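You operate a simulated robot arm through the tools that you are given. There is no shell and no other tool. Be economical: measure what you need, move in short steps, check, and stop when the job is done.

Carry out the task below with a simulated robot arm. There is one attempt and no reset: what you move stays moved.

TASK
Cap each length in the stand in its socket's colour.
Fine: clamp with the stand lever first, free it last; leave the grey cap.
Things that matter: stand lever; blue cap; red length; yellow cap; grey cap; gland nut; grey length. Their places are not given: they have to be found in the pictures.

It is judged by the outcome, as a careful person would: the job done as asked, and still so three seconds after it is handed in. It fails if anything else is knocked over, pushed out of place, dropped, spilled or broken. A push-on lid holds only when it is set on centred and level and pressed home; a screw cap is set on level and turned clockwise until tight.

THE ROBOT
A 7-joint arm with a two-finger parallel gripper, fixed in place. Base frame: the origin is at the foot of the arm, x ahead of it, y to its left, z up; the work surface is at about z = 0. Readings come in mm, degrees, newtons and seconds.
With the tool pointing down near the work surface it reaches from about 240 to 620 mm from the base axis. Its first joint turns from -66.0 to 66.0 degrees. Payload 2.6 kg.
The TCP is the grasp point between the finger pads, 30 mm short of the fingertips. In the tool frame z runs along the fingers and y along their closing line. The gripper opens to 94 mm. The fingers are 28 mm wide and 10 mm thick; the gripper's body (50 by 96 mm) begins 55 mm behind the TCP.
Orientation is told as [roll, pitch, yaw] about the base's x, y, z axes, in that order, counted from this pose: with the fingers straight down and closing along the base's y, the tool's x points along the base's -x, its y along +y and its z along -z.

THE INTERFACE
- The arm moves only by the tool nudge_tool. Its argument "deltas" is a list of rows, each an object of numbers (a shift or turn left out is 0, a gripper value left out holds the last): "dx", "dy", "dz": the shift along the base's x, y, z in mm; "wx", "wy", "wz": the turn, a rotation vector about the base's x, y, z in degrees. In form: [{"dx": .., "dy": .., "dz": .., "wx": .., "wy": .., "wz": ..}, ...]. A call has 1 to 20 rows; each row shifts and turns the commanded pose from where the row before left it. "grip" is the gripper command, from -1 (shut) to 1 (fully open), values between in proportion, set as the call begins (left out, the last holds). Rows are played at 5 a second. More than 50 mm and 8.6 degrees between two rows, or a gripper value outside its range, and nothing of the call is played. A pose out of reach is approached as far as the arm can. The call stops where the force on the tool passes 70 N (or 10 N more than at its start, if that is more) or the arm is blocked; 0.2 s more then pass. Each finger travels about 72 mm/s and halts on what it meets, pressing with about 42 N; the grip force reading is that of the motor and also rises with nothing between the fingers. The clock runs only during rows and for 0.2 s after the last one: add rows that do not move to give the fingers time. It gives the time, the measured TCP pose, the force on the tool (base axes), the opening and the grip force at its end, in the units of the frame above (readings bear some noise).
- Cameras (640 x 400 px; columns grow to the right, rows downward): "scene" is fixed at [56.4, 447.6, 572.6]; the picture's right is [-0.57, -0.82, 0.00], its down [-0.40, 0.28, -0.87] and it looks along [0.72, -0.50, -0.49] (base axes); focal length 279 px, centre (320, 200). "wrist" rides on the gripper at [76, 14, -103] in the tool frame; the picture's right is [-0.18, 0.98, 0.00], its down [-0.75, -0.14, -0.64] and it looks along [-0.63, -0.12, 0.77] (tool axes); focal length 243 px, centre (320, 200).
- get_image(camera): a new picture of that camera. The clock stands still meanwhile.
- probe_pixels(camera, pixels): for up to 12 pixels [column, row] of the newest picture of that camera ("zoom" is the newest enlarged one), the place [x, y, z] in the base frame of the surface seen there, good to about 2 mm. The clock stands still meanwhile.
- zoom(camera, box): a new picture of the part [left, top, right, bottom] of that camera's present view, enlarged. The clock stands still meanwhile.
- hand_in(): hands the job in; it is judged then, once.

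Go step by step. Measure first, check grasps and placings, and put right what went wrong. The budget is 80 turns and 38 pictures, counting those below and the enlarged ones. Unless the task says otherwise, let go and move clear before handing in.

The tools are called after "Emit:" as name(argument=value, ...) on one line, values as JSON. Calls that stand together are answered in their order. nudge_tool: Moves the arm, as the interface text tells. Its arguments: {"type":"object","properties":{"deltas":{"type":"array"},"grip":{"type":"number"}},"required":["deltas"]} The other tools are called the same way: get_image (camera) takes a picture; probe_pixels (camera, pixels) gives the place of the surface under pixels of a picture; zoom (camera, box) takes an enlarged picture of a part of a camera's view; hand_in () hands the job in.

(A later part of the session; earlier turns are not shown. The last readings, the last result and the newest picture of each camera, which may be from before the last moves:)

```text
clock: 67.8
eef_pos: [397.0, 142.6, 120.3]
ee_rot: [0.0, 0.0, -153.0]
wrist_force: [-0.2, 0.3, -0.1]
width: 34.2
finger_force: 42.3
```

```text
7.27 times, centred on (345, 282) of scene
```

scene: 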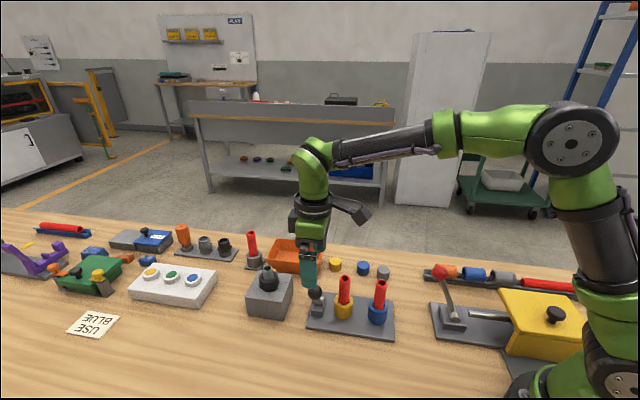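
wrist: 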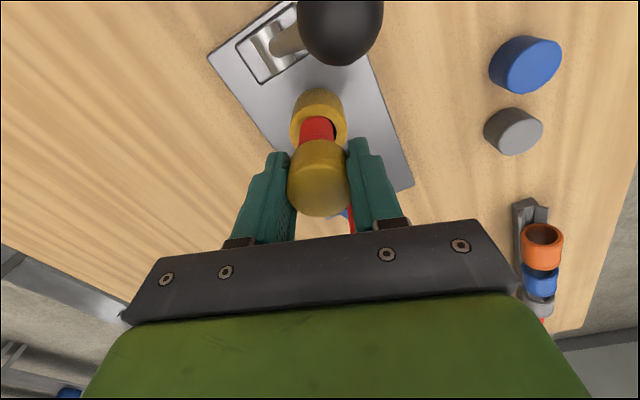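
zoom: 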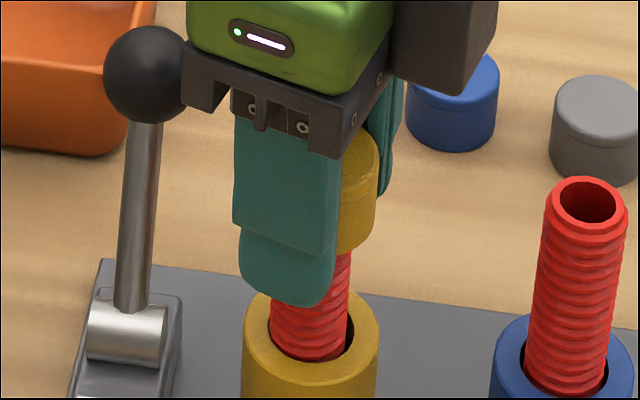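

The tube is now on column 320 in the wrist zoom, which agrees with the axis at (396.0,142.2). The cap may sit 1–3 mm off in the hand along the finger width. I'll set it down, open, turn the gripper 90° and regrip so it is centred on both axes.

Emit:
nudge_tool(deltas=[{"dz": -2}, {"dz": -1}, {}])

Emit:
nudge_tool(deltas=[{}, {}, {}], grip=0.2)

Emit:
nudge_tool(deltas=[{"wz": 8.5}, {"wz": 8.5}, {"wz": 8.5}, {"wz": 8.5}, {"wz": 8.5}, {"wz": 8.5}, {"wz": 8.5}, {"wz": 8.5}, {"wz": 8.5}, {"wz": 8.5}, {"wz": 5}, {}, {}])

Emit:
nudge_tool(deltas=[{}, {}, {}, {}], grip=-1)

Emit:
zoom(camera="wrist", box=[260, 70, 380, 230])

```text
clock: 68.6
eef_pos: [396.9, 142.3, 117.3]
ee_rot: [-0.1, 0.0, -153.2]
wrist_force: [0.4, -0.2, 0.2]
width: 34.3
finger_force: 41.8
```

```text
clock: 69.4
eef_pos: [396.6, 142.4, 117.2]
ee_rot: [0.0, -0.1, -153.0]
wrist_force: [-0.3, -0.8, -0.2]
width: 56.5
finger_force: 0.1
```

```text
clock: 72.2
eef_pos: [395.6, 142.6, 117.4]
ee_rot: [0.0, 0.0, -63.0]
wrist_force: [0.2, 0.3, 0.0]
width: 56.3
finger_force: 0.1
```

```text
clock: 73.2
eef_pos: [396.5, 142.2, 117.0]
ee_rot: [0.1, -0.1, -63.1]
wrist_force: [-1.1, -0.1, -0.4]
width: 34.4
finger_force: 41.7
```

```text
2.50 times, centred on (320, 150) of wrist
```

zoom: 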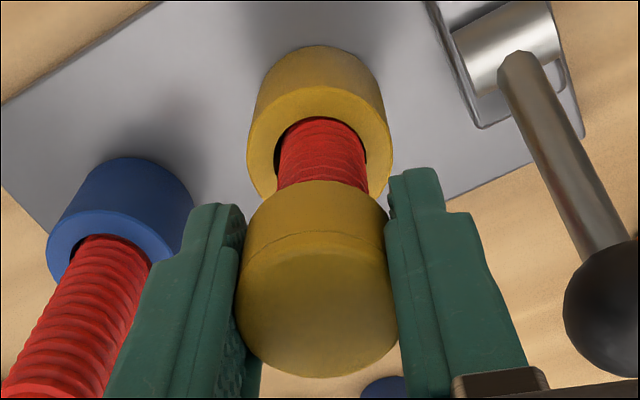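

The cap sits in the fingers exactly as before, so it is centred, and the tube shows about +0.8 mm along +x. I'll shift by 0.8 mm, press, and do a fine pull.

Emit:
nudge_tool(deltas=[{"dx": 0.8}, {"dz": -1}, {"dz": -1}, {"dz": -1}, {}])

Emit:
nudge_tool(deltas=[{"dz": 1}, {"dz": 1}, {"dz": 1}])

Emit:
nudge_tool(deltas=[{"dz": 1}])

Emit:
nudge_tool(deltas=[{"dz": 1}])

```text
clock: 74.4
eef_pos: [398.1, 142.6, 115.3]
ee_rot: [0.2, 0.0, -63.1]
wrist_force: [-1.1, -1.0, 26.9]
width: 34.4
finger_force: 42.4
```

```text
clock: 75.2
eef_pos: [396.1, 142.4, 115.9]
ee_rot: [-0.1, -0.1, -63.0]
wrist_force: [-0.4, 0.0, 3.8]
width: 34.5
finger_force: 42.2
```

```text
clock: 75.6
eef_pos: [396.2, 141.3, 118.0]
ee_rot: [-0.1, -0.1, -63.1]
wrist_force: [-0.2, -0.3, -0.5]
width: 34.5
finger_force: 42.2
```

```text
clock: 76.0
eef_pos: [395.4, 142.1, 118.8]
ee_rot: [0.0, 0.0, -63.1]
wrist_force: [0.4, 0.2, -0.8]
width: 34.2
finger_force: 41.9
```

It isn't held at 27 N. Now that it's well centred I'll test the thread again: about 12 N down, turning clockwise 85°.

Emit:
nudge_tool(deltas=[{"dz": -1.5}, {"dz": -1.7}, {}])

Emit:
nudge_tool(deltas=[{"wz": -8.5}, {"wz": -8.5}, {"wz": -8.5}, {"wz": -8.5}, {"wz": -8.5}, {}])

Emit:
nudge_tool(deltas=[{"wz": -8.5}, {"wz": -8.5}, {"wz": -8.5}, {"wz": -8.5}, {"wz": -8.5}, {}])

```text
clock: 76.8
eef_pos: [396.7, 141.9, 115.8]
ee_rot: [0.1, 0.1, -63.1]
wrist_force: [-0.9, -0.6, 1.3]
width: 34.1
finger_force: 41.5
```

```text
clock: 78.2
eef_pos: [396.7, 142.9, 116.8]
ee_rot: [0.0, 0.0, -105.7]
wrist_force: [-0.3, 1.0, 2.8]
width: 34.2
finger_force: 41.7
```

```text
clock: 79.6
eef_pos: [396.6, 142.2, 116.0]
ee_rot: [0.0, 0.0, -148.2]
wrist_force: [0.2, 0.0, 1.9]
width: 34.2
finger_force: 42.0
```

It doesn't engage by turning. Under load the arm drifts about +0.06 mm/N in x, +0.03 in y, and tilts about 1.3°. I'll release and press with shut fingertips while compensating that drift, so the load stays central and level.

Emit:
nudge_tool(deltas=[{}, {}, {}], grip=0.2)

Emit:
nudge_tool(deltas=[{"dz": 15}, {"dz": 30}, {}])

Emit:
nudge_tool(deltas=[{}, {}, {}, {}], grip=-1)

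Emit:
nudge_tool(deltas=[{"dz": -3}, {"dz": -3}, {"dz": -1}, {"dz": -0.5}, {}])

```text
clock: 80.4
eef_pos: [396.8, 141.5, 115.9]
ee_rot: [0.0, 0.0, -148.2]
wrist_force: [-0.5, 0.3, 0.4]
width: 56.6
finger_force: 0.1
```

```text
clock: 81.2
eef_pos: [396.3, 141.0, 161.5]
ee_rot: [0.0, 0.0, -148.1]
wrist_force: [0.8, 0.3, 0.6]
width: 56.4
finger_force: 0.1
```

```text
clock: 82.2
eef_pos: [396.1, 141.4, 159.7]
ee_rot: [0.0, 0.0, -148.0]
wrist_force: [0.0, 0.7, 0.3]
width: 0.0
finger_force: 32.3
```

```text
clock: 83.4
eef_pos: [396.1, 141.5, 154.2]
ee_rot: [0.0, 0.1, -148.0]
wrist_force: [-0.8, 0.2, 9.4]
width: 0.0
finger_force: 32.7
```

Contact came at TCP z≈154 with 9 N. I'll press on with drift compensation.

Emit:
nudge_tool(deltas=[{"dx": -0.6, "dy": -0.3, "dz": -1, "wx": -0.2}, {"dx": -0.6, "dy": -0.3, "dz": -1, "wx": -0.2}, {"dx": -0.6, "dy": -0.3, "dz": -1, "wx": -0.2}, {"dx": -0.3, "dy": -0.2, "dz": -0.5}, {}])

Emit:
nudge_tool(deltas=[{"dx": -0.6, "dy": -0.3, "dz": -1, "wx": -0.2}, {"dx": -0.3, "dy": -0.2, "dz": -0.8, "wx": -0.2}, {}])

```text
clock: 84.6
eef_pos: [395.6, 142.0, 152.0]
ee_rot: [0.6, 0.2, -148.0]
wrist_force: [-0.4, -0.3, 41.6]
width: 0.0
finger_force: 32.8
```

```text
clock: 85.4
eef_pos: [397.0, 141.1, 152.7]
ee_rot: [1.0, 0.4, -148.1]
wrist_force: [-0.6, -1.0, 52.7]
width: 0.1
finger_force: 32.9
```

Emit:
nudge_tool(deltas=[{"dx": -0.4, "dy": -0.2, "dz": -0.7, "wx": -0.5}, {"dx": -0.3, "dy": -0.2, "dz": -0.5, "wx": -0.5}, {}])

Emit:
nudge_tool(deltas=[{"dz": -0.4}, {}])

```text
clock: 86.2
eef_pos: [395.8, 141.8, 153.7]
ee_rot: [1.8, -0.1, -148.0]
wrist_force: [-0.1, 0.7, 57.1]
width: 0.3
finger_force: 32.9
```

```text
clock: 86.8
eef_pos: [397.7, 143.0, 152.2]
ee_rot: [1.8, 0.0, -148.0]
wrist_force: [-0.2, 0.4, 59.6]
width: 0.0
finger_force: 33.8
```

No visible descent at 60 N. But it may already be latched, and last time I only pulled in one coarse step after such a press. I'll undo the tilt, regrip, and pull finely.

Emit:
nudge_tool(deltas=[{"dz": 6}, {"dx": 2.8, "dy": 1.7, "dz": 3, "wx": 2.0}, {}])

Emit:
nudge_tool(deltas=[{}, {}, {}], grip=0.2)

Emit:
zoom(camera="scene", box=[325, 255, 365, 310])

```text
clock: 87.6
eef_pos: [395.0, 140.6, 154.9]
ee_rot: [0.0, -0.2, -148.1]
wrist_force: [0.9, 0.0, 7.4]
width: 0.0
finger_force: 33.1
```

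```text
clock: 88.4
eef_pos: [395.1, 141.4, 154.8]
ee_rot: [0.1, 0.0, -148.2]
wrist_force: [0.2, -0.8, 0.5]
width: 56.4
finger_force: 0.0
```

```text
7.27 times, centred on (345, 282) of scene
```

zoom: 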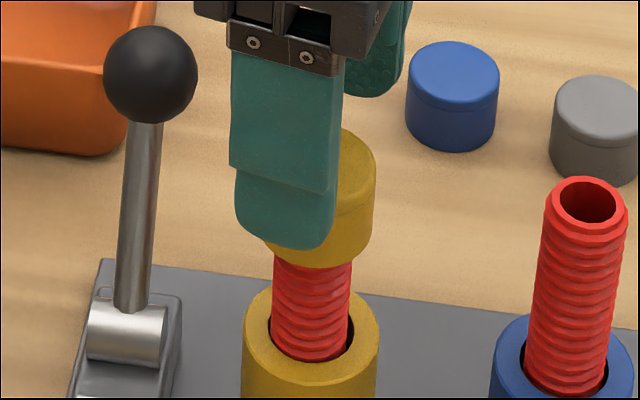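

Now the cap's edges (264 and 374, centre 319) sit 7 px right of the tube (271–352, centre 312), so the cap is about 2 mm off. Combining this with the wrist views puts the tube axis near (397.0,142.9). I'll recentre the cap there with two perpendicular grips.

Emit:
nudge_tool(deltas=[{"dx": 1.1, "dy": 1.0}, {"dz": -20}, {"dz": -18}, {}])

Emit:
nudge_tool(deltas=[{}, {}, {}, {}], grip=-1)

Emit:
nudge_tool(deltas=[{}, {}, {}], grip=0.2)

Emit:
nudge_tool(deltas=[{"wz": 8.5}, {"wz": 8.5}, {"wz": 8.5}, {"wz": 8.5}, {"wz": 8.5}, {"wz": 8.5}, {"wz": 8.5}, {"wz": 8.5}, {"wz": 8.5}, {"wz": 8.5}, {"wz": 5}, {}, {}])

Emit:
nudge_tool(deltas=[{}, {}, {}, {}], grip=-1)

Emit:
nudge_tool(deltas=[{"dz": -1}, {"dx": -0.4, "dy": -0.2, "dz": -1}, {"dx": -0.4, "dy": -0.2, "dz": -1}, {}])

```text
clock: 89.4
eef_pos: [397.5, 142.0, 117.7]
ee_rot: [0.0, -0.1, -148.1]
wrist_force: [-0.2, 0.1, 0.3]
width: 56.5
finger_force: 0.1
```

```text
clock: 90.4
eef_pos: [397.3, 143.5, 117.5]
ee_rot: [-0.1, 0.0, -148.1]
wrist_force: [0.0, 0.1, 0.2]
width: 34.2
finger_force: 42.4
```

```text
clock: 91.2
eef_pos: [398.5, 142.7, 117.0]
ee_rot: [0.0, 0.0, -148.1]
wrist_force: [-0.5, -0.1, 0.2]
width: 56.4
finger_force: 0.0
```

```text
clock: 94.0
eef_pos: [396.9, 144.0, 116.7]
ee_rot: [0.1, 0.0, -58.0]
wrist_force: [-0.6, 0.5, 0.4]
width: 56.3
finger_force: 0.1
```

```text
clock: 95.0
eef_pos: [396.9, 142.0, 116.7]
ee_rot: [-0.1, 0.0, -58.1]
wrist_force: [0.5, 0.8, 1.2]
width: 34.0
finger_force: 42.2
```

```text
clock: 96.0
eef_pos: [397.1, 142.7, 114.9]
ee_rot: [0.3, -0.1, -58.1]
wrist_force: [-1.0, 0.4, 27.3]
width: 34.0
finger_force: 41.7
```

Centred with 27 N on it. I'll turn clockwise 51° under this load and watch the force.

Emit:
nudge_tool(deltas=[{"wz": -8.5}, {"wz": -8.5}, {"wz": -8.5}])

Emit:
nudge_tool(deltas=[{"wz": -8.5}, {"wz": -8.5}, {"wz": -8.5}])

Emit:
nudge_tool(deltas=[{"dx": 0.4, "dy": 0.2, "dz": 1.5}, {"dx": 0.4, "dy": 0.2, "dz": 1}])

Emit:
nudge_tool(deltas=[{"dz": 1}])

Emit:
nudge_tool(deltas=[{"dz": 1}])

```text
clock: 96.8
eef_pos: [395.6, 141.9, 114.6]
ee_rot: [0.0, 0.0, -83.9]
wrist_force: [0.7, 0.2, 21.8]
width: 33.2
finger_force: 42.4
```

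```text
clock: 97.6
eef_pos: [396.2, 141.2, 114.5]
ee_rot: [0.2, -0.2, -109.3]
wrist_force: [1.1, 0.4, 15.0]
width: 33.5
finger_force: 41.9
```

```text
clock: 98.2
eef_pos: [395.8, 143.5, 116.2]
ee_rot: [-0.1, -0.1, -109.1]
wrist_force: [0.4, -0.7, -0.5]
width: 33.1
finger_force: 41.9
```

```text
clock: 98.6
eef_pos: [396.7, 142.2, 117.7]
ee_rot: [0.1, -0.2, -109.1]
wrist_force: [-0.3, -0.3, 0.2]
width: 33.3
finger_force: 42.2
```

```text
clock: 99.0
eef_pos: [396.1, 142.7, 119.9]
ee_rot: [0.0, 0.0, -109.1]
wrist_force: [-0.3, 0.0, -0.7]
width: 33.1
finger_force: 42.2
```

Still not held. I need an exact tube centre, so I'll leave this cap resting and feel the bare blue-socket tube by gripping it lightly at two yaws. The sideways force will show the offset.

Emit:
nudge_tool(deltas=[{"dz": -2}, {"dz": -1.5}, {}])

Emit:
nudge_tool(deltas=[{}, {}, {}], grip=0.2)

Emit:
nudge_tool(deltas=[{"dz": 25}, {"dz": 30}, {"dx": -18.5, "dy": -18.9}, {"dx": -18.5, "dy": -18.9}, {"dx": -18.5, "dy": -19}, {"wz": 8.5}, {"wz": 8.5}, {"wz": 8}, {"dz": -30}, {"dz": -30}, {}])

Emit:
get_image(camera="wrist")

```text
clock: 99.8
eef_pos: [396.5, 143.3, 114.9]
ee_rot: [0.0, 0.0, -109.1]
wrist_force: [0.1, -1.0, -0.9]
width: 33.3
finger_force: 42.7
```

```text
clock: 100.6
eef_pos: [396.2, 142.9, 115.7]
ee_rot: [0.0, -0.1, -109.2]
wrist_force: [-0.2, -0.1, 0.0]
width: 56.4
finger_force: 0.0
```

```text
clock: 103.0
eef_pos: [341.4, 85.8, 110.7]
ee_rot: [0.0, -0.1, -84.2]
wrist_force: [-0.5, -0.1, -0.3]
width: 56.2
finger_force: 0.0
```

```text
3 pictures are left
```

wrist: 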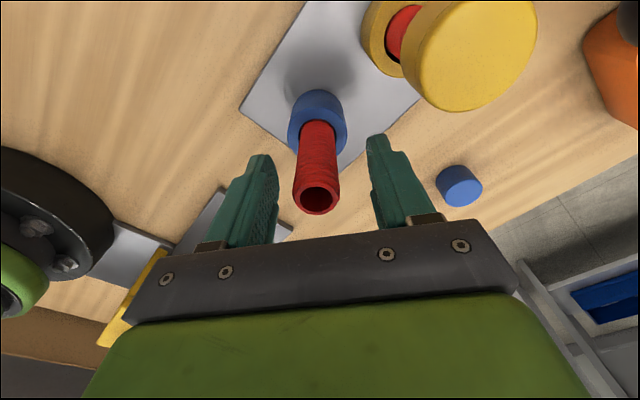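

The blue tube shows at columns 293–340, centre 316.5, so about 1.7 mm toward −x. I'll close on it gently, first partway, to feel its position.

Emit:
nudge_tool(deltas=[{"dx": -1.2}, {}, {}, {}], grip=-1)

```text
clock: 104.0
eef_pos: [340.5, 84.8, 110.3]
ee_rot: [0.0, -0.1, -84.1]
wrist_force: [0.2, 0.0, 0.2]
width: 22.9
finger_force: 42.1
```

Closed on 22.9 mm with no side force. I'll nudge +1 mm in x to see whether this feel is informative.

Emit:
nudge_tool(deltas=[{"dx": 1}, {}])

Emit:
nudge_tool(deltas=[{"dx": -1}, {}])

Emit:
nudge_tool(deltas=[{"dz": 1.5}, {}])

Emit:
nudge_tool(deltas=[{"dz": -1.5}, {}])

Emit:
nudge_tool(deltas=[{"wz": -5}, {}])

Emit:
nudge_tool(deltas=[{"wz": 5}, {}])

```text
clock: 104.6
eef_pos: [341.4, 85.2, 110.4]
ee_rot: [0.1, 0.1, -84.1]
wrist_force: [-1.6, -0.5, 4.4]
width: 22.6
finger_force: 41.6
```

```text
clock: 105.2
eef_pos: [341.0, 85.5, 110.9]
ee_rot: [0.1, 0.1, -84.2]
wrist_force: [1.8, -1.0, 4.0]
width: 22.8
finger_force: 42.4
```

```text
clock: 105.8
eef_pos: [338.5, 86.6, 111.8]
ee_rot: [0.0, 0.1, -84.1]
wrist_force: [-0.1, -0.2, -0.2]
width: 22.9
finger_force: 42.0
```

```text
clock: 106.4
eef_pos: [341.2, 86.7, 111.1]
ee_rot: [0.1, -0.1, -84.1]
wrist_force: [-1.3, -0.6, 3.8]
width: 22.8
finger_force: 42.0
```

```text
clock: 107.0
eef_pos: [341.0, 85.0, 111.3]
ee_rot: [0.1, 0.0, -89.2]
wrist_force: [0.3, -0.3, 6.2]
width: 22.8
finger_force: 42.5
```

```text
clock: 107.6
eef_pos: [339.7, 86.4, 110.3]
ee_rot: [0.1, 0.0, -84.0]
wrist_force: [0.5, 0.7, 5.6]
width: 22.7
finger_force: 41.5
```

This is informative: the blue tube lifts 1.5 mm with no force and follows sideways, so the tubes are **not** clamped. A turning tube also explains why the cap never screwed on. I'll release the tube and go back to the lever to check if it is fully thrown.

Emit:
nudge_tool(deltas=[{"dx": -0.2}, {}, {}], grip=0.2)

Emit:
nudge_tool(deltas=[{"dz": 40}, {"dz": 40}, {"dx": 24, "dy": 25, "wz": 8}, {"dx": 24, "dy": 25, "wz": 8}, {"dx": 24, "dy": 25, "wz": 8}, {"dx": 24, "dy": 25, "wz": 8}, {"wz": 7}, {}])

Emit:
nudge_tool(deltas=[{}, {}, {"dz": -30}, {"dz": -30}, {"dz": -10}, {}], grip=-1)

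```text
clock: 108.4
eef_pos: [340.3, 85.6, 110.7]
ee_rot: [0.0, -0.1, -84.1]
wrist_force: [-0.3, 0.0, 0.2]
width: 56.6
finger_force: 0.0
```

```text
clock: 110.2
eef_pos: [436.7, 185.5, 190.4]
ee_rot: [0.1, 0.0, -45.0]
wrist_force: [0.0, 0.1, 0.2]
width: 56.4
finger_force: 0.0
```

```text
clock: 111.6
eef_pos: [436.4, 185.5, 119.8]
ee_rot: [0.0, 0.0, -45.1]
wrist_force: [0.2, 0.8, -0.3]
width: 0.0
finger_force: 32.8
```

Now I push the ball further toward (+1,-1) with shut fingers, reading the force at each stage.

Emit:
nudge_tool(deltas=[{"dx": 2, "dy": -2}, {"dx": 2, "dy": -2}, {"dx": 1, "dy": -1}])

Emit:
nudge_tool(deltas=[{"dx": 1, "dy": -1}, {"dx": 1, "dy": -1}])

Emit:
nudge_tool(deltas=[{"dx": 1, "dy": -1}, {"dx": 1, "dy": -1}])

Emit:
nudge_tool(deltas=[{"dx": 1, "dy": -1}, {"dx": 1, "dy": -1}])

```text
clock: 112.4
eef_pos: [440.3, 180.8, 121.3]
ee_rot: [0.0, 0.0, -45.2]
wrist_force: [0.8, 0.3, 0.5]
width: 0.0
finger_force: 32.7
```

```text
clock: 113.0
eef_pos: [443.0, 178.4, 120.3]
ee_rot: [0.1, 0.0, -45.2]
wrist_force: [-0.2, 0.1, 0.2]
width: 0.4
finger_force: 33.2
```

```text
clock: 113.6
eef_pos: [446.2, 177.3, 120.0]
ee_rot: [0.1, 0.0, -45.0]
wrist_force: [-0.4, 0.1, 1.1]
width: 0.0
finger_force: 32.9
```

```text
clock: 114.2
eef_pos: [446.5, 175.6, 120.2]
ee_rot: [0.0, 0.2, -45.1]
wrist_force: [-7.4, 1.9, 3.3]
width: 0.0
finger_force: 33.4
```

Emit:
nudge_tool(deltas=[{"dx": 1, "dy": -1}, {"dx": 1, "dy": -1}])

Emit:
nudge_tool(deltas=[{"dx": 1, "dy": -1}, {"dx": 1, "dy": -1}])

Emit:
nudge_tool(deltas=[{"dx": 1, "dy": -1}, {"dx": 1, "dy": -1}])

```text
clock: 114.8
eef_pos: [446.1, 176.1, 120.9]
ee_rot: [0.1, 0.4, -44.9]
wrist_force: [-21.8, 12.7, 6.1]
width: 0.0
finger_force: 33.3
```

```text
clock: 115.4
eef_pos: [447.4, 176.0, 120.7]
ee_rot: [-0.2, 1.0, -45.2]
wrist_force: [-31.4, 14.8, 10.9]
width: 0.1
finger_force: 32.9
```

```text
clock: 116.0
eef_pos: [446.6, 175.1, 120.0]
ee_rot: [-0.1, 1.2, -45.1]
wrist_force: [-40.8, 16.0, 16.1]
width: 0.1
finger_force: 33.1
```

It's a hard stop at (446.6,175.5) with 45 N, yet the tubes are loose at this end. So this end is the free one, and the clamped end must be the other way, possibly past where the lever started. I'll go over to the far side and push back toward (-1,+1).

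Emit:
nudge_tool(deltas=[{"dx": -6, "dy": 6}, {"dx": -6, "dy": 6}, {"dz": 40}, {"dz": 20}, {"dx": 22, "dy": -22}, {"dx": 22, "dy": -22}, {"dx": 4, "dy": -4}, {"dz": -30}, {"dz": -30}, {}])

Emit:
nudge_tool(deltas=[{"dx": -4, "dy": 4}, {"dx": -4, "dy": 4}, {"dx": -4, "dy": 4}, {"dx": -4, "dy": 4}, {"dx": -4, "dy": 4}, {"dx": -4, "dy": 4}])

Emit:
nudge_tool(deltas=[{"dx": -4, "dy": 4}, {"dx": -4, "dy": 4}, {"dx": -4, "dy": 4}, {"dx": -4, "dy": 4}])

Emit:
nudge_tool(deltas=[{"dx": -3, "dy": 3}, {"dx": -3, "dy": 3}])

```text
clock: 118.2
eef_pos: [489.4, 134.1, 120.8]
ee_rot: [0.0, 0.0, -45.0]
wrist_force: [0.9, -0.8, -0.1]
width: 0.0
finger_force: 32.9
```

```text
clock: 119.6
eef_pos: [465.0, 156.4, 120.4]
ee_rot: [0.1, 0.0, -45.1]
wrist_force: [0.8, -1.2, 0.7]
width: 0.0
finger_force: 32.9
```

```text
clock: 120.6
eef_pos: [448.0, 173.5, 121.0]
ee_rot: [0.1, 0.0, -45.1]
wrist_force: [0.5, -0.3, 1.0]
width: 0.0
finger_force: 33.1
```

```text
clock: 121.2
eef_pos: [443.2, 179.2, 121.5]
ee_rot: [0.0, 0.0, -45.2]
wrist_force: [0.9, 0.2, -0.3]
width: 0.0
finger_force: 33.0
```

Emit:
nudge_tool(deltas=[{"dx": -3, "dy": 3}, {"dx": -3, "dy": 3}, {"dx": -2, "dy": 2}, {"dx": -2, "dy": 2}, {"dx": -2, "dy": 2}])

Emit:
nudge_tool(deltas=[{"dx": -2, "dy": 2}, {"dx": -2, "dy": 2}])

Emit:
nudge_tool(deltas=[{"dx": -2, "dy": 2}, {"dx": -2, "dy": 2}])

Emit:
nudge_tool(deltas=[{"dx": -2, "dy": 2}, {"dx": -2, "dy": 2}])

```text
clock: 122.4
eef_pos: [431.9, 189.7, 120.8]
ee_rot: [0.0, -0.1, -45.1]
wrist_force: [0.6, 0.2, -0.1]
width: 0.0
finger_force: 32.9
```

```text
clock: 123.0
eef_pos: [429.5, 192.5, 121.6]
ee_rot: [0.2, -0.5, -45.3]
wrist_force: [15.4, -13.9, 2.0]
width: 0.0
finger_force: 33.8
```

```text
clock: 123.6
eef_pos: [429.3, 192.5, 121.1]
ee_rot: [0.3, -1.2, -45.3]
wrist_force: [32.2, -20.6, 5.8]
width: 0.1
finger_force: 32.8
```

```text
clock: 124.2
eef_pos: [427.2, 191.8, 122.1]
ee_rot: [0.4, -1.6, -45.5]
wrist_force: [39.8, -28.2, 6.6]
width: 0.2
finger_force: 32.7
```

The stop on this side is the lever's starting position. I'll test the blue tube again here to see whether this is the clamped end.

Emit:
nudge_tool(deltas=[{"dx": 7, "dy": -7}, {"dx": 5, "dy": -5}, {"dz": 40}, {"dz": 30}, {}])

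```text
clock: 125.4
eef_pos: [430.1, 192.2, 190.2]
ee_rot: [0.0, 0.1, -45.0]
wrist_force: [-0.1, -1.4, -0.1]
width: 0.2
finger_force: 32.8
```

Emit:
nudge_tool(deltas=[{"dx": -22.5, "dy": -26.5}, {"dx": -22.5, "dy": -26.5}, {"dx": -22.5, "dy": -26.5}, {"dx": -22.5, "dy": -26.5}, {"dz": -40}, {"dz": -40}, {}], grip=0.2)

Emit:
nudge_tool(deltas=[{}, {}, {}, {}], grip=-1)

Emit:
nudge_tool(deltas=[{"dz": 1}, {}])

Emit:
nudge_tool(deltas=[{"dz": 0.5}, {}])

Emit:
nudge_tool(deltas=[{"dz": -1.5}, {}])

Emit:
nudge_tool(deltas=[{"dx": 1}, {}])

```text
clock: 127.0
eef_pos: [341.1, 85.0, 108.9]
ee_rot: [0.0, 0.1, -45.0]
wrist_force: [0.0, -0.6, -0.6]
width: 56.3
finger_force: 0.0
```

```text
clock: 128.0
eef_pos: [341.3, 85.9, 110.1]
ee_rot: [0.0, -0.1, -45.1]
wrist_force: [0.3, -0.5, -0.5]
width: 21.6
finger_force: 42.0
```

```text
clock: 128.6
eef_pos: [341.5, 84.9, 109.3]
ee_rot: [0.1, 0.0, -45.0]
wrist_force: [0.3, 0.9, 1.3]
width: 21.3
finger_force: 42.0
```

```text
clock: 129.2
eef_pos: [340.8, 84.8, 111.0]
ee_rot: [0.0, 0.0, -45.1]
wrist_force: [-0.2, 0.3, 1.1]
width: 22.8
finger_force: 42.1
```

```text
clock: 129.8
eef_pos: [340.9, 84.5, 110.6]
ee_rot: [0.2, 0.0, -45.1]
wrist_force: [-1.5, -0.4, 9.1]
width: 22.6
finger_force: 41.9
```

```text
clock: 130.4
eef_pos: [342.1, 85.6, 110.2]
ee_rot: [0.1, 0.0, -45.1]
wrist_force: [-6.9, -1.1, 16.3]
width: 22.6
finger_force: 41.4
```

Results are mixed: sideways is stiffer now (7 N/mm), but lifting showed little force. I'll do a clearer lift test of a few millimetres.

Emit:
nudge_tool(deltas=[{"dx": -1}, {}])

Emit:
nudge_tool(deltas=[{"dz": 1}, {}])

Emit:
nudge_tool(deltas=[{"dz": 1}, {}])

Emit:
nudge_tool(deltas=[{"dz": 1}, {}])

Emit:
nudge_tool(deltas=[{"dz": 1}, {}])

Emit:
zoom(camera="scene", box=[310, 255, 400, 325])

```text
clock: 131.0
eef_pos: [340.8, 85.5, 110.8]
ee_rot: [0.0, -0.2, -45.1]
wrist_force: [-0.2, -0.8, 11.1]
width: 22.8
finger_force: 42.2
```

```text
clock: 131.6
eef_pos: [340.5, 85.7, 111.5]
ee_rot: [0.0, 0.0, -45.1]
wrist_force: [1.7, 1.0, 2.1]
width: 22.5
finger_force: 41.9
```

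```text
clock: 132.2
eef_pos: [340.0, 85.1, 113.1]
ee_rot: [0.0, -0.1, -45.2]
wrist_force: [-0.2, -0.7, -0.5]
width: 22.6
finger_force: 42.0
```

```text
clock: 132.8
eef_pos: [341.2, 85.3, 114.3]
ee_rot: [0.0, 0.1, -45.1]
wrist_force: [0.9, -0.1, -0.6]
width: 22.7
finger_force: 41.7
```

```text
clock: 133.4
eef_pos: [339.6, 85.3, 115.4]
ee_rot: [0.0, 0.0, -45.1]
wrist_force: [0.0, 0.1, 0.3]
width: 22.6
finger_force: 41.5
```

```text
5.71 times, centred on (355, 290) of scene
```

zoom: 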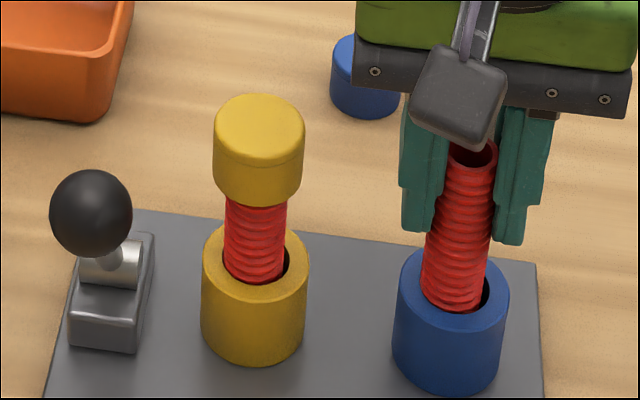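

The blue tube lifts freely at this end too, so my "pull" tests can't tell retention from a tube rising with its cap. I'll probe the yellow cap's present height in this zoom and compare it with the earlier 124.5.

Emit:
probe_pixels(camera="zoom", pixels=[[258, 120], [240, 112], [280, 112], [258, 140], [258, 105], [256, 195], [92, 212], [255, 240], [455, 160], [430, 330], [300, 270], [490, 300]])

```text
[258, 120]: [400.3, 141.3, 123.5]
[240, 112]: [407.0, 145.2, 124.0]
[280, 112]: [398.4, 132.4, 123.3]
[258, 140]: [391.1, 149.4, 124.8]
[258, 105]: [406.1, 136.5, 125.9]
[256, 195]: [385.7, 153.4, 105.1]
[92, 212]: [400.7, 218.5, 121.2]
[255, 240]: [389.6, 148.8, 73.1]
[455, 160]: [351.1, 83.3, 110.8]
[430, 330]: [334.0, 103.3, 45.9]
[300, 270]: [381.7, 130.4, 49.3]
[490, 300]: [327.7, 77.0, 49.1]
```

The blue rim is at the same scene pixel as before (about 381.5, 279.5). So the tube didn't lift; the fingers simply slid on it, and that "loose" test was misleading. The lever started free, so the far end is clamped after all; I'll throw it back there and then screw the well-centred cap on with long strokes.

Emit:
nudge_tool(deltas=[{}, {}, {}], grip=0.2)

Emit:
nudge_tool(deltas=[{"dz": 40}, {"dz": 40}, {"dx": 11, "dy": 37.3}, {"dx": 11, "dy": 37.3}, {"dx": 11, "dy": 37.3}, {"dx": 11, "dy": 37.3}, {}])

Emit:
nudge_tool(deltas=[{}, {}, {"dz": -30}, {"dz": -30}, {"dz": -15}, {}], grip=-1)

```text
clock: 134.2
eef_pos: [341.0, 86.6, 114.5]
ee_rot: [0.0, 0.0, -45.1]
wrist_force: [-0.7, -0.2, -0.5]
width: 56.6
finger_force: 0.0
```

```text
clock: 135.8
eef_pos: [384.7, 234.2, 195.6]
ee_rot: [0.0, -0.1, -45.1]
wrist_force: [-0.1, 0.0, -0.2]
width: 56.5
finger_force: 0.1
```

```text
clock: 137.2
eef_pos: [384.3, 233.1, 117.5]
ee_rot: [0.0, 0.0, -45.1]
wrist_force: [-0.4, 1.0, 0.1]
width: 0.0
finger_force: 33.1
```

Emit:
nudge_tool(deltas=[{"dx": 4, "dy": -4}, {"dx": 4, "dy": -4}, {"dx": 4, "dy": -4}, {"dx": 4, "dy": -4}, {"dx": 4, "dy": -4}, {"dx": 4, "dy": -4}, {"dx": 4, "dy": -4}, {"dx": 4, "dy": -4}, {"dx": 4, "dy": -4}, {"dx": 4, "dy": -4}, {"dx": 4, "dy": -4}, {"dx": 4, "dy": -4}, {"dx": 4, "dy": -4}])

Emit:
nudge_tool(deltas=[{"dx": 3, "dy": -3}, {"dx": 3, "dy": -3}, {"dx": 2, "dy": -2}, {"dx": 2, "dy": -2}, {"dx": 2, "dy": -2}, {}])

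```text
clock: 140.0
eef_pos: [438.3, 181.4, 118.0]
ee_rot: [-0.1, 0.0, -45.1]
wrist_force: [0.6, 0.6, 0.0]
width: 0.0
finger_force: 32.9
```

```text
clock: 141.4
eef_pos: [446.3, 174.5, 120.2]
ee_rot: [-0.3, 0.8, -45.1]
wrist_force: [-35.1, 14.1, 15.0]
width: 0.0
finger_force: 33.2
```

The lever is at the far stop with 38 N. I'll back off, rise, move over the yellow cap and wind to yaw +160 for a long clockwise stroke.

Emit:
nudge_tool(deltas=[{"dx": -7, "dy": 7}, {"dx": -5, "dy": 5}, {"dz": 30}, {"dz": 30}, {"dx": -19.5, "dy": -20, "wz": 8.5}, {"dx": -19.5, "dy": -20, "wz": 8.5}, {"wz": 8.5}, {"wz": 8.5}, {"wz": 8.5}, {"wz": 8.5}, {"wz": 8.5}, {"wz": 8.5}, {"wz": 8.5}, {"wz": 8.5}, {"wz": 8.5}, {"wz": 8.5}, {"wz": 8.5}, {"wz": 8.5}, {"wz": 8.5}, {}], grip=0.1)

Emit:
nudge_tool(deltas=[{"wz": 8.5}, {"wz": 8.5}, {"wz": 8.5}, {"wz": 8.5}, {"wz": 8.5}, {"wz": 8.5}, {"wz": 8.5}, {"wz": 8.5}, {"wz": 8.5}, {}, {}])

Emit:
nudge_tool(deltas=[{}])

```text
clock: 145.6
eef_pos: [397.5, 142.1, 179.8]
ee_rot: [0.1, 0.0, 82.5]
wrist_force: [0.1, -0.3, 0.4]
width: 51.5
finger_force: 0.0
```

```text
clock: 148.0
eef_pos: [396.8, 142.6, 179.0]
ee_rot: [0.0, 0.1, 159.0]
wrist_force: [-0.7, -0.2, 0.6]
width: 51.5
finger_force: 0.0
```

```text
clock: 148.4
eef_pos: [397.7, 141.4, 179.4]
ee_rot: [0.0, -0.1, 159.0]
wrist_force: [-0.6, -0.1, -0.1]
width: 51.9
finger_force: 0.0
```

Emit:
nudge_tool(deltas=[{"dx": -0.6, "dy": 0.2}, {"dz": -20}, {"dz": -20}, {"dz": -20}, {}])

Emit:
nudge_tool(deltas=[{}, {}, {}, {"dz": -0.5}, {"dz": -0.5}], grip=-1)

Emit:
nudge_tool(deltas=[{"dz": -1}, {}])

```text
clock: 149.6
eef_pos: [396.4, 142.2, 118.4]
ee_rot: [0.0, 0.0, 158.9]
wrist_force: [0.5, 0.2, -0.3]
width: 51.7
finger_force: 0.0
```

```text
clock: 150.8
eef_pos: [397.1, 142.8, 117.3]
ee_rot: [0.0, 0.0, 158.9]
wrist_force: [-1.5, 0.3, 5.4]
width: 32.9
finger_force: 42.0
```

```text
clock: 151.4
eef_pos: [398.1, 142.4, 118.1]
ee_rot: [0.1, 0.1, 158.9]
wrist_force: [-0.7, -0.9, 14.0]
width: 33.0
finger_force: 42.1
```

Gripped on the flats (33.0) with 14 N down. Now I turn clockwise and watch the force trend.

Emit:
nudge_tool(deltas=[{"wz": -8.5}, {"wz": -8.5}, {"wz": -8.5}, {"wz": -8.5}, {"wz": -8.5}])

Emit:
nudge_tool(deltas=[{"wz": -8.5}, {"wz": -8.5}, {"wz": -8.5}, {"wz": -8.5}, {"wz": -8.5}])

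Emit:
nudge_tool(deltas=[{"wz": -8.5}, {"wz": -8.5}, {"wz": -8.5}, {"wz": -8.5}, {"wz": -8.5}, {"wz": -8.5}, {"wz": -8.5}])

```text
clock: 152.6
eef_pos: [397.3, 143.2, 117.4]
ee_rot: [0.0, 0.0, 116.2]
wrist_force: [0.5, -0.1, 20.2]
width: 32.9
finger_force: 42.1
```

```text
clock: 153.8
eef_pos: [397.8, 141.8, 118.2]
ee_rot: [0.0, 0.0, 73.7]
wrist_force: [-1.0, -0.6, 19.9]
width: 32.9
finger_force: 41.8
```

```text
clock: 155.4
eef_pos: [397.9, 142.3, 117.7]
ee_rot: [0.2, -0.1, 14.2]
wrist_force: [-2.5, -3.1, 23.2]
width: 32.8
finger_force: 41.7
```

Emit:
nudge_tool(deltas=[{"wz": -8.5}, {"wz": -8.5}, {"wz": -8.5}, {"wz": -8.5}, {"wz": -8.5}, {"wz": -8.5}, {"wz": -8.5}, {"wz": -8.5}])

Emit:
nudge_tool(deltas=[{"wz": -8.5}, {"wz": -8.5}, {"wz": -8.5}, {"wz": -8.5}, {"wz": -8.5}, {"wz": -8.5}, {"wz": -8.5}, {"wz": -8.5}, {"wz": -8.5}, {"wz": -8.5}, {"wz": -8.5}])

Emit:
nudge_tool(deltas=[{"dz": 1.5}, {}])

Emit:
nudge_tool(deltas=[{"dz": 1}, {}])

Emit:
nudge_tool(deltas=[{"dx": 2}, {}])

Emit:
nudge_tool(deltas=[{"dx": -4}, {}])

Emit:
nudge_tool(deltas=[{"dx": 2}, {}])

```text
clock: 157.2
eef_pos: [396.8, 142.7, 116.6]
ee_rot: [0.2, 0.0, -53.8]
wrist_force: [-1.7, -1.1, 17.7]
width: 32.8
finger_force: 41.9
```

```text
clock: 159.6
eef_pos: [397.6, 142.2, 117.0]
ee_rot: [0.0, 0.1, -147.4]
wrist_force: [-1.1, -2.2, 14.2]
width: 32.9
finger_force: 42.0
```

```text
clock: 160.2
eef_pos: [396.1, 142.3, 117.2]
ee_rot: [-0.1, -0.1, -147.0]
wrist_force: [-0.3, -1.1, 2.3]
width: 32.6
finger_force: 42.0
```

```text
clock: 160.8
eef_pos: [398.8, 142.3, 120.3]
ee_rot: [-0.1, 0.0, -147.1]
wrist_force: [-0.2, 0.3, -0.6]
width: 32.5
finger_force: 42.5
```

```text
clock: 161.4
eef_pos: [399.1, 143.3, 120.7]
ee_rot: [0.0, 0.0, -147.0]
wrist_force: [0.4, 0.4, 0.2]
width: 32.5
finger_force: 41.8
```

```text
clock: 162.0
eef_pos: [395.6, 142.3, 119.5]
ee_rot: [0.0, -0.1, -147.0]
wrist_force: [-0.6, 0.7, 0.2]
width: 32.6
finger_force: 42.0
```

```text
clock: 162.6
eef_pos: [397.7, 141.9, 118.1]
ee_rot: [0.0, 0.1, -147.2]
wrist_force: [-0.5, 0.2, -0.3]
width: 33.0
finger_force: 42.2
```

The centred 306° turn still didn't engage. Comparing the two blue-tube feels again: at this far lever end the tube followed the fingers (constant width, 1.6 N/mm). At the starting end it stayed put (rim unmoved, 7 N/mm). I'll rest the yellow cap and repeat the lift test decisively here.

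Emit:
nudge_tool(deltas=[{"dz": -1.5}, {"dz": -0.5}, {}])

Emit:
nudge_tool(deltas=[{}, {}, {}], grip=0.2)

Emit:
nudge_tool(deltas=[{"dz": 25}, {"dz": 30}, {"dx": -18.7, "dy": -19, "wz": 8.5}, {"dx": -18.7, "dy": -19, "wz": 8.5}, {"dx": -18.7, "dy": -19, "wz": 8.5}, {"wz": 8.5}, {"wz": 8.5}, {"wz": 8.5}, {"wz": 8.5}, {"wz": 8.5}, {"wz": 8.5}, {"wz": 8.5}, {"wz": 8.5}, {"wz": 8.5}, {"dz": -30}, {"dz": -33}, {}])

Emit:
nudge_tool(deltas=[{}, {}, {}, {}], grip=-1)

Emit:
nudge_tool(deltas=[{"dz": 2}, {"dz": 2}, {"dz": 2}, {"dz": 2}])

Emit:
nudge_tool(deltas=[{"dx": 2}, {}])

Emit:
nudge_tool(deltas=[{"dx": -2}, {}])

Emit:
zoom(camera="scene", box=[310, 255, 400, 325])

```text
clock: 163.4
eef_pos: [396.8, 141.4, 117.4]
ee_rot: [0.0, 0.0, -147.1]
wrist_force: [-0.3, 0.0, 3.1]
width: 32.8
finger_force: 41.7
```

```text
clock: 164.2
eef_pos: [396.3, 142.5, 118.4]
ee_rot: [-0.1, 0.0, -147.2]
wrist_force: [0.4, -1.0, 0.5]
width: 56.3
finger_force: 0.1
```

```text
clock: 167.8
eef_pos: [341.9, 85.1, 108.8]
ee_rot: [0.0, 0.0, -45.1]
wrist_force: [0.0, -0.4, -0.4]
width: 56.7
finger_force: 0.1
```

```text
clock: 168.8
eef_pos: [342.1, 85.0, 110.2]
ee_rot: [0.0, 0.0, -45.1]
wrist_force: [0.5, -0.5, -0.8]
width: 22.9
finger_force: 42.0
```

```text
clock: 169.8
eef_pos: [340.7, 86.1, 116.4]
ee_rot: [0.0, 0.0, -45.0]
wrist_force: [-0.3, -0.5, -5.4]
width: 22.9
finger_force: 41.5
```

```text
clock: 170.4
eef_pos: [343.5, 85.7, 117.0]
ee_rot: [-0.1, 0.0, -45.2]
wrist_force: [-7.5, -0.2, -4.2]
width: 22.6
finger_force: 42.0
```

```text
clock: 171.0
eef_pos: [341.5, 84.5, 118.1]
ee_rot: [0.1, -0.1, -45.1]
wrist_force: [-1.2, -0.3, -6.8]
width: 22.8
finger_force: 41.8
```

```text
5.71 times, centred on (355, 290) of scene
5 turns are left
```

zoom: 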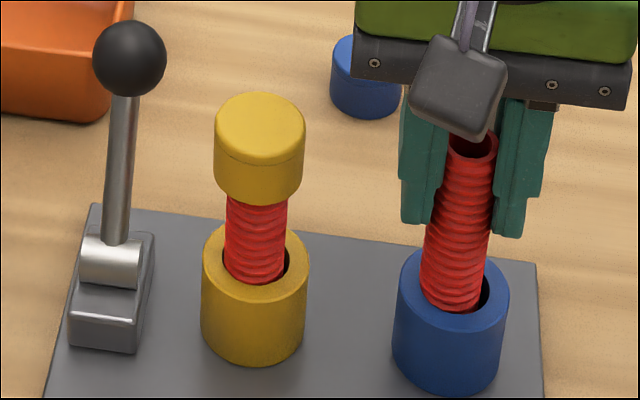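

I have 5 turns left. The blue tube is gripped and slightly raised, so I'll lower and release it first. Then, in one batch, I'll throw the lever to its other end and try screwing the yellow cap there.

Emit:
nudge_tool(deltas=[{"dz": -2}, {"dz": -2}, {"dz": -2}, {"dz": -2}, {}])

Emit:
nudge_tool(deltas=[{}, {}, {}, {"dz": 40}, {"dz": 40}, {"dx": 37, "dy": 12.2}, {"dx": 37, "dy": 12.2}, {"dx": 37, "dy": 12.3}, {"dx": 37, "dy": 12.3}, {}], grip=0.2)

Emit:
nudge_tool(deltas=[{}, {}, {}, {"dz": -35}, {"dz": -35}, {}], grip=-1)

Emit:
nudge_tool(deltas=[{"dx": -4, "dy": 4}, {"dx": -4, "dy": 4}, {"dx": -4, "dy": 4}, {"dx": -4, "dy": 4}, {"dx": -4, "dy": 4}, {"dx": -4, "dy": 4}, {"dx": -4, "dy": 4}, {"dx": -4, "dy": 4}, {"dx": -4, "dy": 4}, {"dx": -4, "dy": 4}, {"dx": -4, "dy": 4}, {"dx": -4, "dy": 4}, {"dx": -4, "dy": 4}, {"dx": -4, "dy": 4}, {"dx": -2, "dy": 2}, {"dx": -2, "dy": 2}, {"dx": -2, "dy": 2}, {}])

Emit:
nudge_tool(deltas=[{"dx": 5, "dy": -5}, {"dx": 5, "dy": -5}, {"dz": 35}, {"dz": 35}, {"dx": -20, "dy": -22, "wz": 8.5}, {"dx": -20, "dy": -22, "wz": 8.5}, {"wz": 8.5}, {"wz": 8.5}, {"wz": 8.5}, {"wz": 8.5}, {"wz": 8.5}, {"wz": 8.5}, {"wz": 8.5}, {"wz": 8.5}, {"wz": 8.5}, {"wz": 8.5}, {"wz": 8.5}, {"wz": 8.5}, {"wz": 8.5}, {"wz": 8.5}], grip=0.1)

Emit:
nudge_tool(deltas=[{"wz": 8.5}, {"wz": 8.5}, {"wz": 8.5}, {"wz": 8.5}, {"wz": 8.5}, {"wz": 8.5}, {"wz": 8.5}, {"wz": 8.5}, {}, {"dz": -25}, {"dz": -25}, {"dz": -21}, {}])

Emit:
nudge_tool(deltas=[{}, {}, {}, {"dz": -1}, {"dz": -0.5}, {}], grip=-1)

Emit:
nudge_tool(deltas=[{"wz": -8.5}, {"wz": -8.5}, {"wz": -8.5}, {"wz": -8.5}, {"wz": -8.5}, {"wz": -8.5}, {"wz": -8.5}, {"wz": -8.5}, {"wz": -8.5}, {"wz": -8.5}, {"wz": -8.5}, {"wz": -8.5}, {"wz": -8.5}, {"wz": -8.5}, {"wz": -8.5}, {"wz": -8.5}, {"wz": -8.5}, {"wz": -8.5}])

Emit:
nudge_tool(deltas=[{"wz": -8.5}, {"wz": -8.5}, {"wz": -8.5}, {"wz": -8.5}, {"wz": -8.5}, {"wz": -8.5}, {"wz": -8.5}, {"wz": -8.5}, {"wz": -8.5}, {"wz": -8.5}, {"wz": -8.5}, {"wz": -8.5}, {"wz": -8.5}, {"wz": -8.5}, {"wz": -8.5}, {"wz": -8.5}, {"wz": -8.5}, {"wz": -8.5}])

Emit:
nudge_tool(deltas=[{"dz": 1.5}, {}])

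Emit:
nudge_tool(deltas=[{"dx": 2}, {}])

Emit:
nudge_tool(deltas=[{"dx": -2}, {}])

```text
clock: 172.2
eef_pos: [340.8, 86.9, 109.0]
ee_rot: [0.1, 0.1, -45.2]
wrist_force: [-1.5, -0.8, 1.2]
width: 22.7
finger_force: 42.6
```

```text
clock: 174.4
eef_pos: [489.1, 135.6, 190.0]
ee_rot: [0.0, 0.1, -45.1]
wrist_force: [0.4, 0.0, 0.2]
width: 56.1
finger_force: 0.0
```

```text
clock: 175.8
eef_pos: [488.0, 135.4, 118.8]
ee_rot: [0.1, 0.1, -45.1]
wrist_force: [0.8, -1.1, 1.2]
width: 0.2
finger_force: 32.9
```

```text
clock: 179.6
eef_pos: [431.2, 192.7, 121.4]
ee_rot: [0.2, -0.7, -45.2]
wrist_force: [23.6, -17.2, 4.8]
width: 0.2
finger_force: 33.0
```

```text
clock: 183.8
eef_pos: [397.7, 142.5, 190.5]
ee_rot: [-0.1, 0.0, 91.1]
wrist_force: [0.1, -0.7, -0.1]
width: 51.8
finger_force: 0.1
```

```text
clock: 186.6
eef_pos: [396.9, 142.3, 118.0]
ee_rot: [0.0, 0.0, 158.9]
wrist_force: [0.5, -0.8, -0.1]
width: 51.7
finger_force: 0.1
```

```text
clock: 188.0
eef_pos: [398.1, 143.3, 118.5]
ee_rot: [0.1, 0.1, 159.0]
wrist_force: [-0.6, 0.1, 8.9]
width: 33.9
finger_force: 41.6
```

```text
clock: 191.8
eef_pos: [397.8, 142.2, 117.1]
ee_rot: [0.0, -0.1, 5.7]
wrist_force: [-0.7, 0.1, 15.7]
width: 33.6
finger_force: 42.4
```

```text
clock: 195.6
eef_pos: [396.5, 142.5, 117.4]
ee_rot: [0.0, 0.0, -147.3]
wrist_force: [-0.9, -1.2, 12.7]
width: 33.5
finger_force: 42.0
```

```text
clock: 196.2
eef_pos: [396.8, 142.1, 118.1]
ee_rot: [0.0, -0.1, -147.0]
wrist_force: [-0.1, -1.0, 1.6]
width: 33.3
finger_force: 42.0
```

```text
clock: 196.8
eef_pos: [399.7, 142.7, 117.6]
ee_rot: [-0.1, 0.0, -147.1]
wrist_force: [-0.7, 0.0, 0.3]
width: 33.5
finger_force: 41.3
```

```text
clock: 197.4
eef_pos: [396.6, 144.3, 118.6]
ee_rot: [0.0, 0.0, -147.1]
wrist_force: [0.2, -0.8, -0.1]
width: 33.3
finger_force: 41.9
4 turns are left
```

No engagement here either (it still slides sideways without force), so this isn't a thread. At the far end the lift met 6 N of hold, so that end is the clamped one. The remaining option is a push-on fit needing more force than I've used, so I'll re-clamp and press the centred cap harder in short steps.

Emit:
nudge_tool(deltas=[{"dz": -1.3}, {}])

Emit:
nudge_tool(deltas=[{}, {}, {}, {"dz": 36}, {"dz": 36}, {"dx": -4, "dy": 30.7, "wz": 8.5}, {"dx": -4, "dy": 30.7, "wz": 8.5}, {"dx": -4, "dy": 30.6, "wz": 8.5}, {"wz": 8.5}, {"wz": 8.5}, {"wz": 8.5}, {"wz": 8.5}, {"wz": 8.5}, {"wz": 8.5}, {"wz": 8.5}, {"wz": 8.5}, {"wz": 8.5}, {}], grip=0.2)

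Emit:
nudge_tool(deltas=[{}, {}, {}, {"dz": -35}, {"dz": -35}, {}], grip=-1)

Emit:
nudge_tool(deltas=[{"dx": 4, "dy": -4}, {"dx": 4, "dy": -4}, {"dx": 4, "dy": -4}, {"dx": 4, "dy": -4}, {"dx": 4, "dy": -4}, {"dx": 4, "dy": -4}, {"dx": 4, "dy": -4}, {"dx": 4, "dy": -4}, {"dx": 4, "dy": -4}, {"dx": 4, "dy": -4}, {"dx": 4, "dy": -4}, {"dx": 4, "dy": -4}, {"dx": 4, "dy": -4}, {"dx": 3, "dy": -3}, {"dx": 3, "dy": -3}, {"dx": 2, "dy": -2}, {"dx": 2, "dy": -2}, {"dx": 2, "dy": -2}, {}])

Emit:
nudge_tool(deltas=[{"dx": -6, "dy": 6}, {"dx": -6, "dy": 6}, {"dz": 30}, {"dz": 30}, {"dx": -20, "dy": -20}, {"dx": -19.9, "dy": -19.9}, {}, {"dz": -16}, {"dz": -8}, {}])

Emit:
nudge_tool(deltas=[{"dx": -0.6, "dy": -0.3, "dz": -1}, {"dx": -0.6, "dy": -0.3, "dz": -1}, {"dx": -0.6, "dy": -0.3, "dz": -1}, {"dx": -0.6, "dy": -0.3, "dz": -1}, {}])

Emit:
nudge_tool(deltas=[{"dx": -0.6, "dy": -0.3, "dz": -1}, {"dx": -0.6, "dy": -0.3, "dz": -1}, {}])

Emit:
nudge_tool(deltas=[{"dx": -0.4, "dy": -0.2, "dz": -0.8}, {}])

Emit:
nudge_tool(deltas=[{"dx": -0.4, "dy": -0.2, "dz": -0.8}, {}])

Emit:
nudge_tool(deltas=[{"dx": -0.4, "dy": -0.2, "dz": -0.8}, {}])

Emit:
nudge_tool(deltas=[{"dx": -0.4, "dy": -0.2, "dz": -0.8}, {}])

Emit:
nudge_tool(deltas=[{"dx": -0.4, "dy": -0.2, "dz": -0.8}, {}])

Emit:
nudge_tool(deltas=[{"dx": 2, "dy": 1, "dz": 6}, {"dx": 3.6, "dy": 1.8, "dz": 24}, {}])

```text
clock: 198.0
eef_pos: [396.8, 143.2, 117.0]
ee_rot: [0.0, 0.0, -147.1]
wrist_force: [1.0, 0.6, 4.0]
width: 33.4
finger_force: 41.5
```

```text
clock: 201.8
eef_pos: [385.6, 234.5, 190.2]
ee_rot: [0.0, 0.1, -44.9]
wrist_force: [0.4, 1.4, -1.0]
width: 56.3
finger_force: 0.0
```

```text
clock: 203.2
eef_pos: [386.1, 235.4, 119.4]
ee_rot: [0.0, 0.0, -45.1]
wrist_force: [0.4, 0.6, -0.4]
width: 0.0
finger_force: 32.8
```

```text
clock: 207.2
eef_pos: [445.1, 175.2, 118.8]
ee_rot: [-0.2, 0.8, -45.1]
wrist_force: [-35.2, 14.0, 17.3]
width: 0.1
finger_force: 32.8
```

```text
clock: 209.4
eef_pos: [397.5, 143.5, 155.8]
ee_rot: [0.1, 0.0, -45.1]
wrist_force: [0.6, -0.6, -0.6]
width: 0.0
finger_force: 33.0
```

```text
clock: 210.6
eef_pos: [395.4, 140.3, 153.9]
ee_rot: [0.3, -0.1, -45.1]
wrist_force: [1.2, 0.3, 24.6]
width: 0.0
finger_force: 33.0
```

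```text
clock: 211.4
eef_pos: [395.3, 141.6, 152.5]
ee_rot: [0.5, -0.2, -45.2]
wrist_force: [1.9, 1.1, 37.5]
width: 0.0
finger_force: 32.8
```

```text
clock: 212.0
eef_pos: [396.3, 141.8, 152.2]
ee_rot: [0.6, -0.4, -45.0]
wrist_force: [1.4, 1.1, 41.4]
width: 0.0
finger_force: 32.9
```

```text
clock: 212.6
eef_pos: [395.3, 141.1, 153.1]
ee_rot: [0.7, -0.3, -45.2]
wrist_force: [1.3, -0.2, 44.6]
width: 0.0
finger_force: 33.0
```

```text
clock: 213.2
eef_pos: [396.0, 141.4, 153.0]
ee_rot: [1.0, -0.4, -45.1]
wrist_force: [0.3, 0.6, 50.2]
width: 0.1
finger_force: 32.9
```

```text
clock: 213.8
eef_pos: [396.4, 140.2, 152.8]
ee_rot: [1.0, -0.4, -45.3]
wrist_force: [-0.4, 0.0, 53.2]
width: 0.1
finger_force: 33.2
```

```text
clock: 214.4
eef_pos: [396.1, 141.5, 152.5]
ee_rot: [1.2, -0.5, -45.2]
wrist_force: [-0.4, 1.3, 57.6]
width: 0.0
finger_force: 32.5
```

```text
clock: 215.2
eef_pos: [396.9, 142.9, 174.6]
ee_rot: [-0.1, 0.0, -45.1]
wrist_force: [-0.5, 0.1, 0.5]
width: 0.0
finger_force: 33.8
3 turns are left
```

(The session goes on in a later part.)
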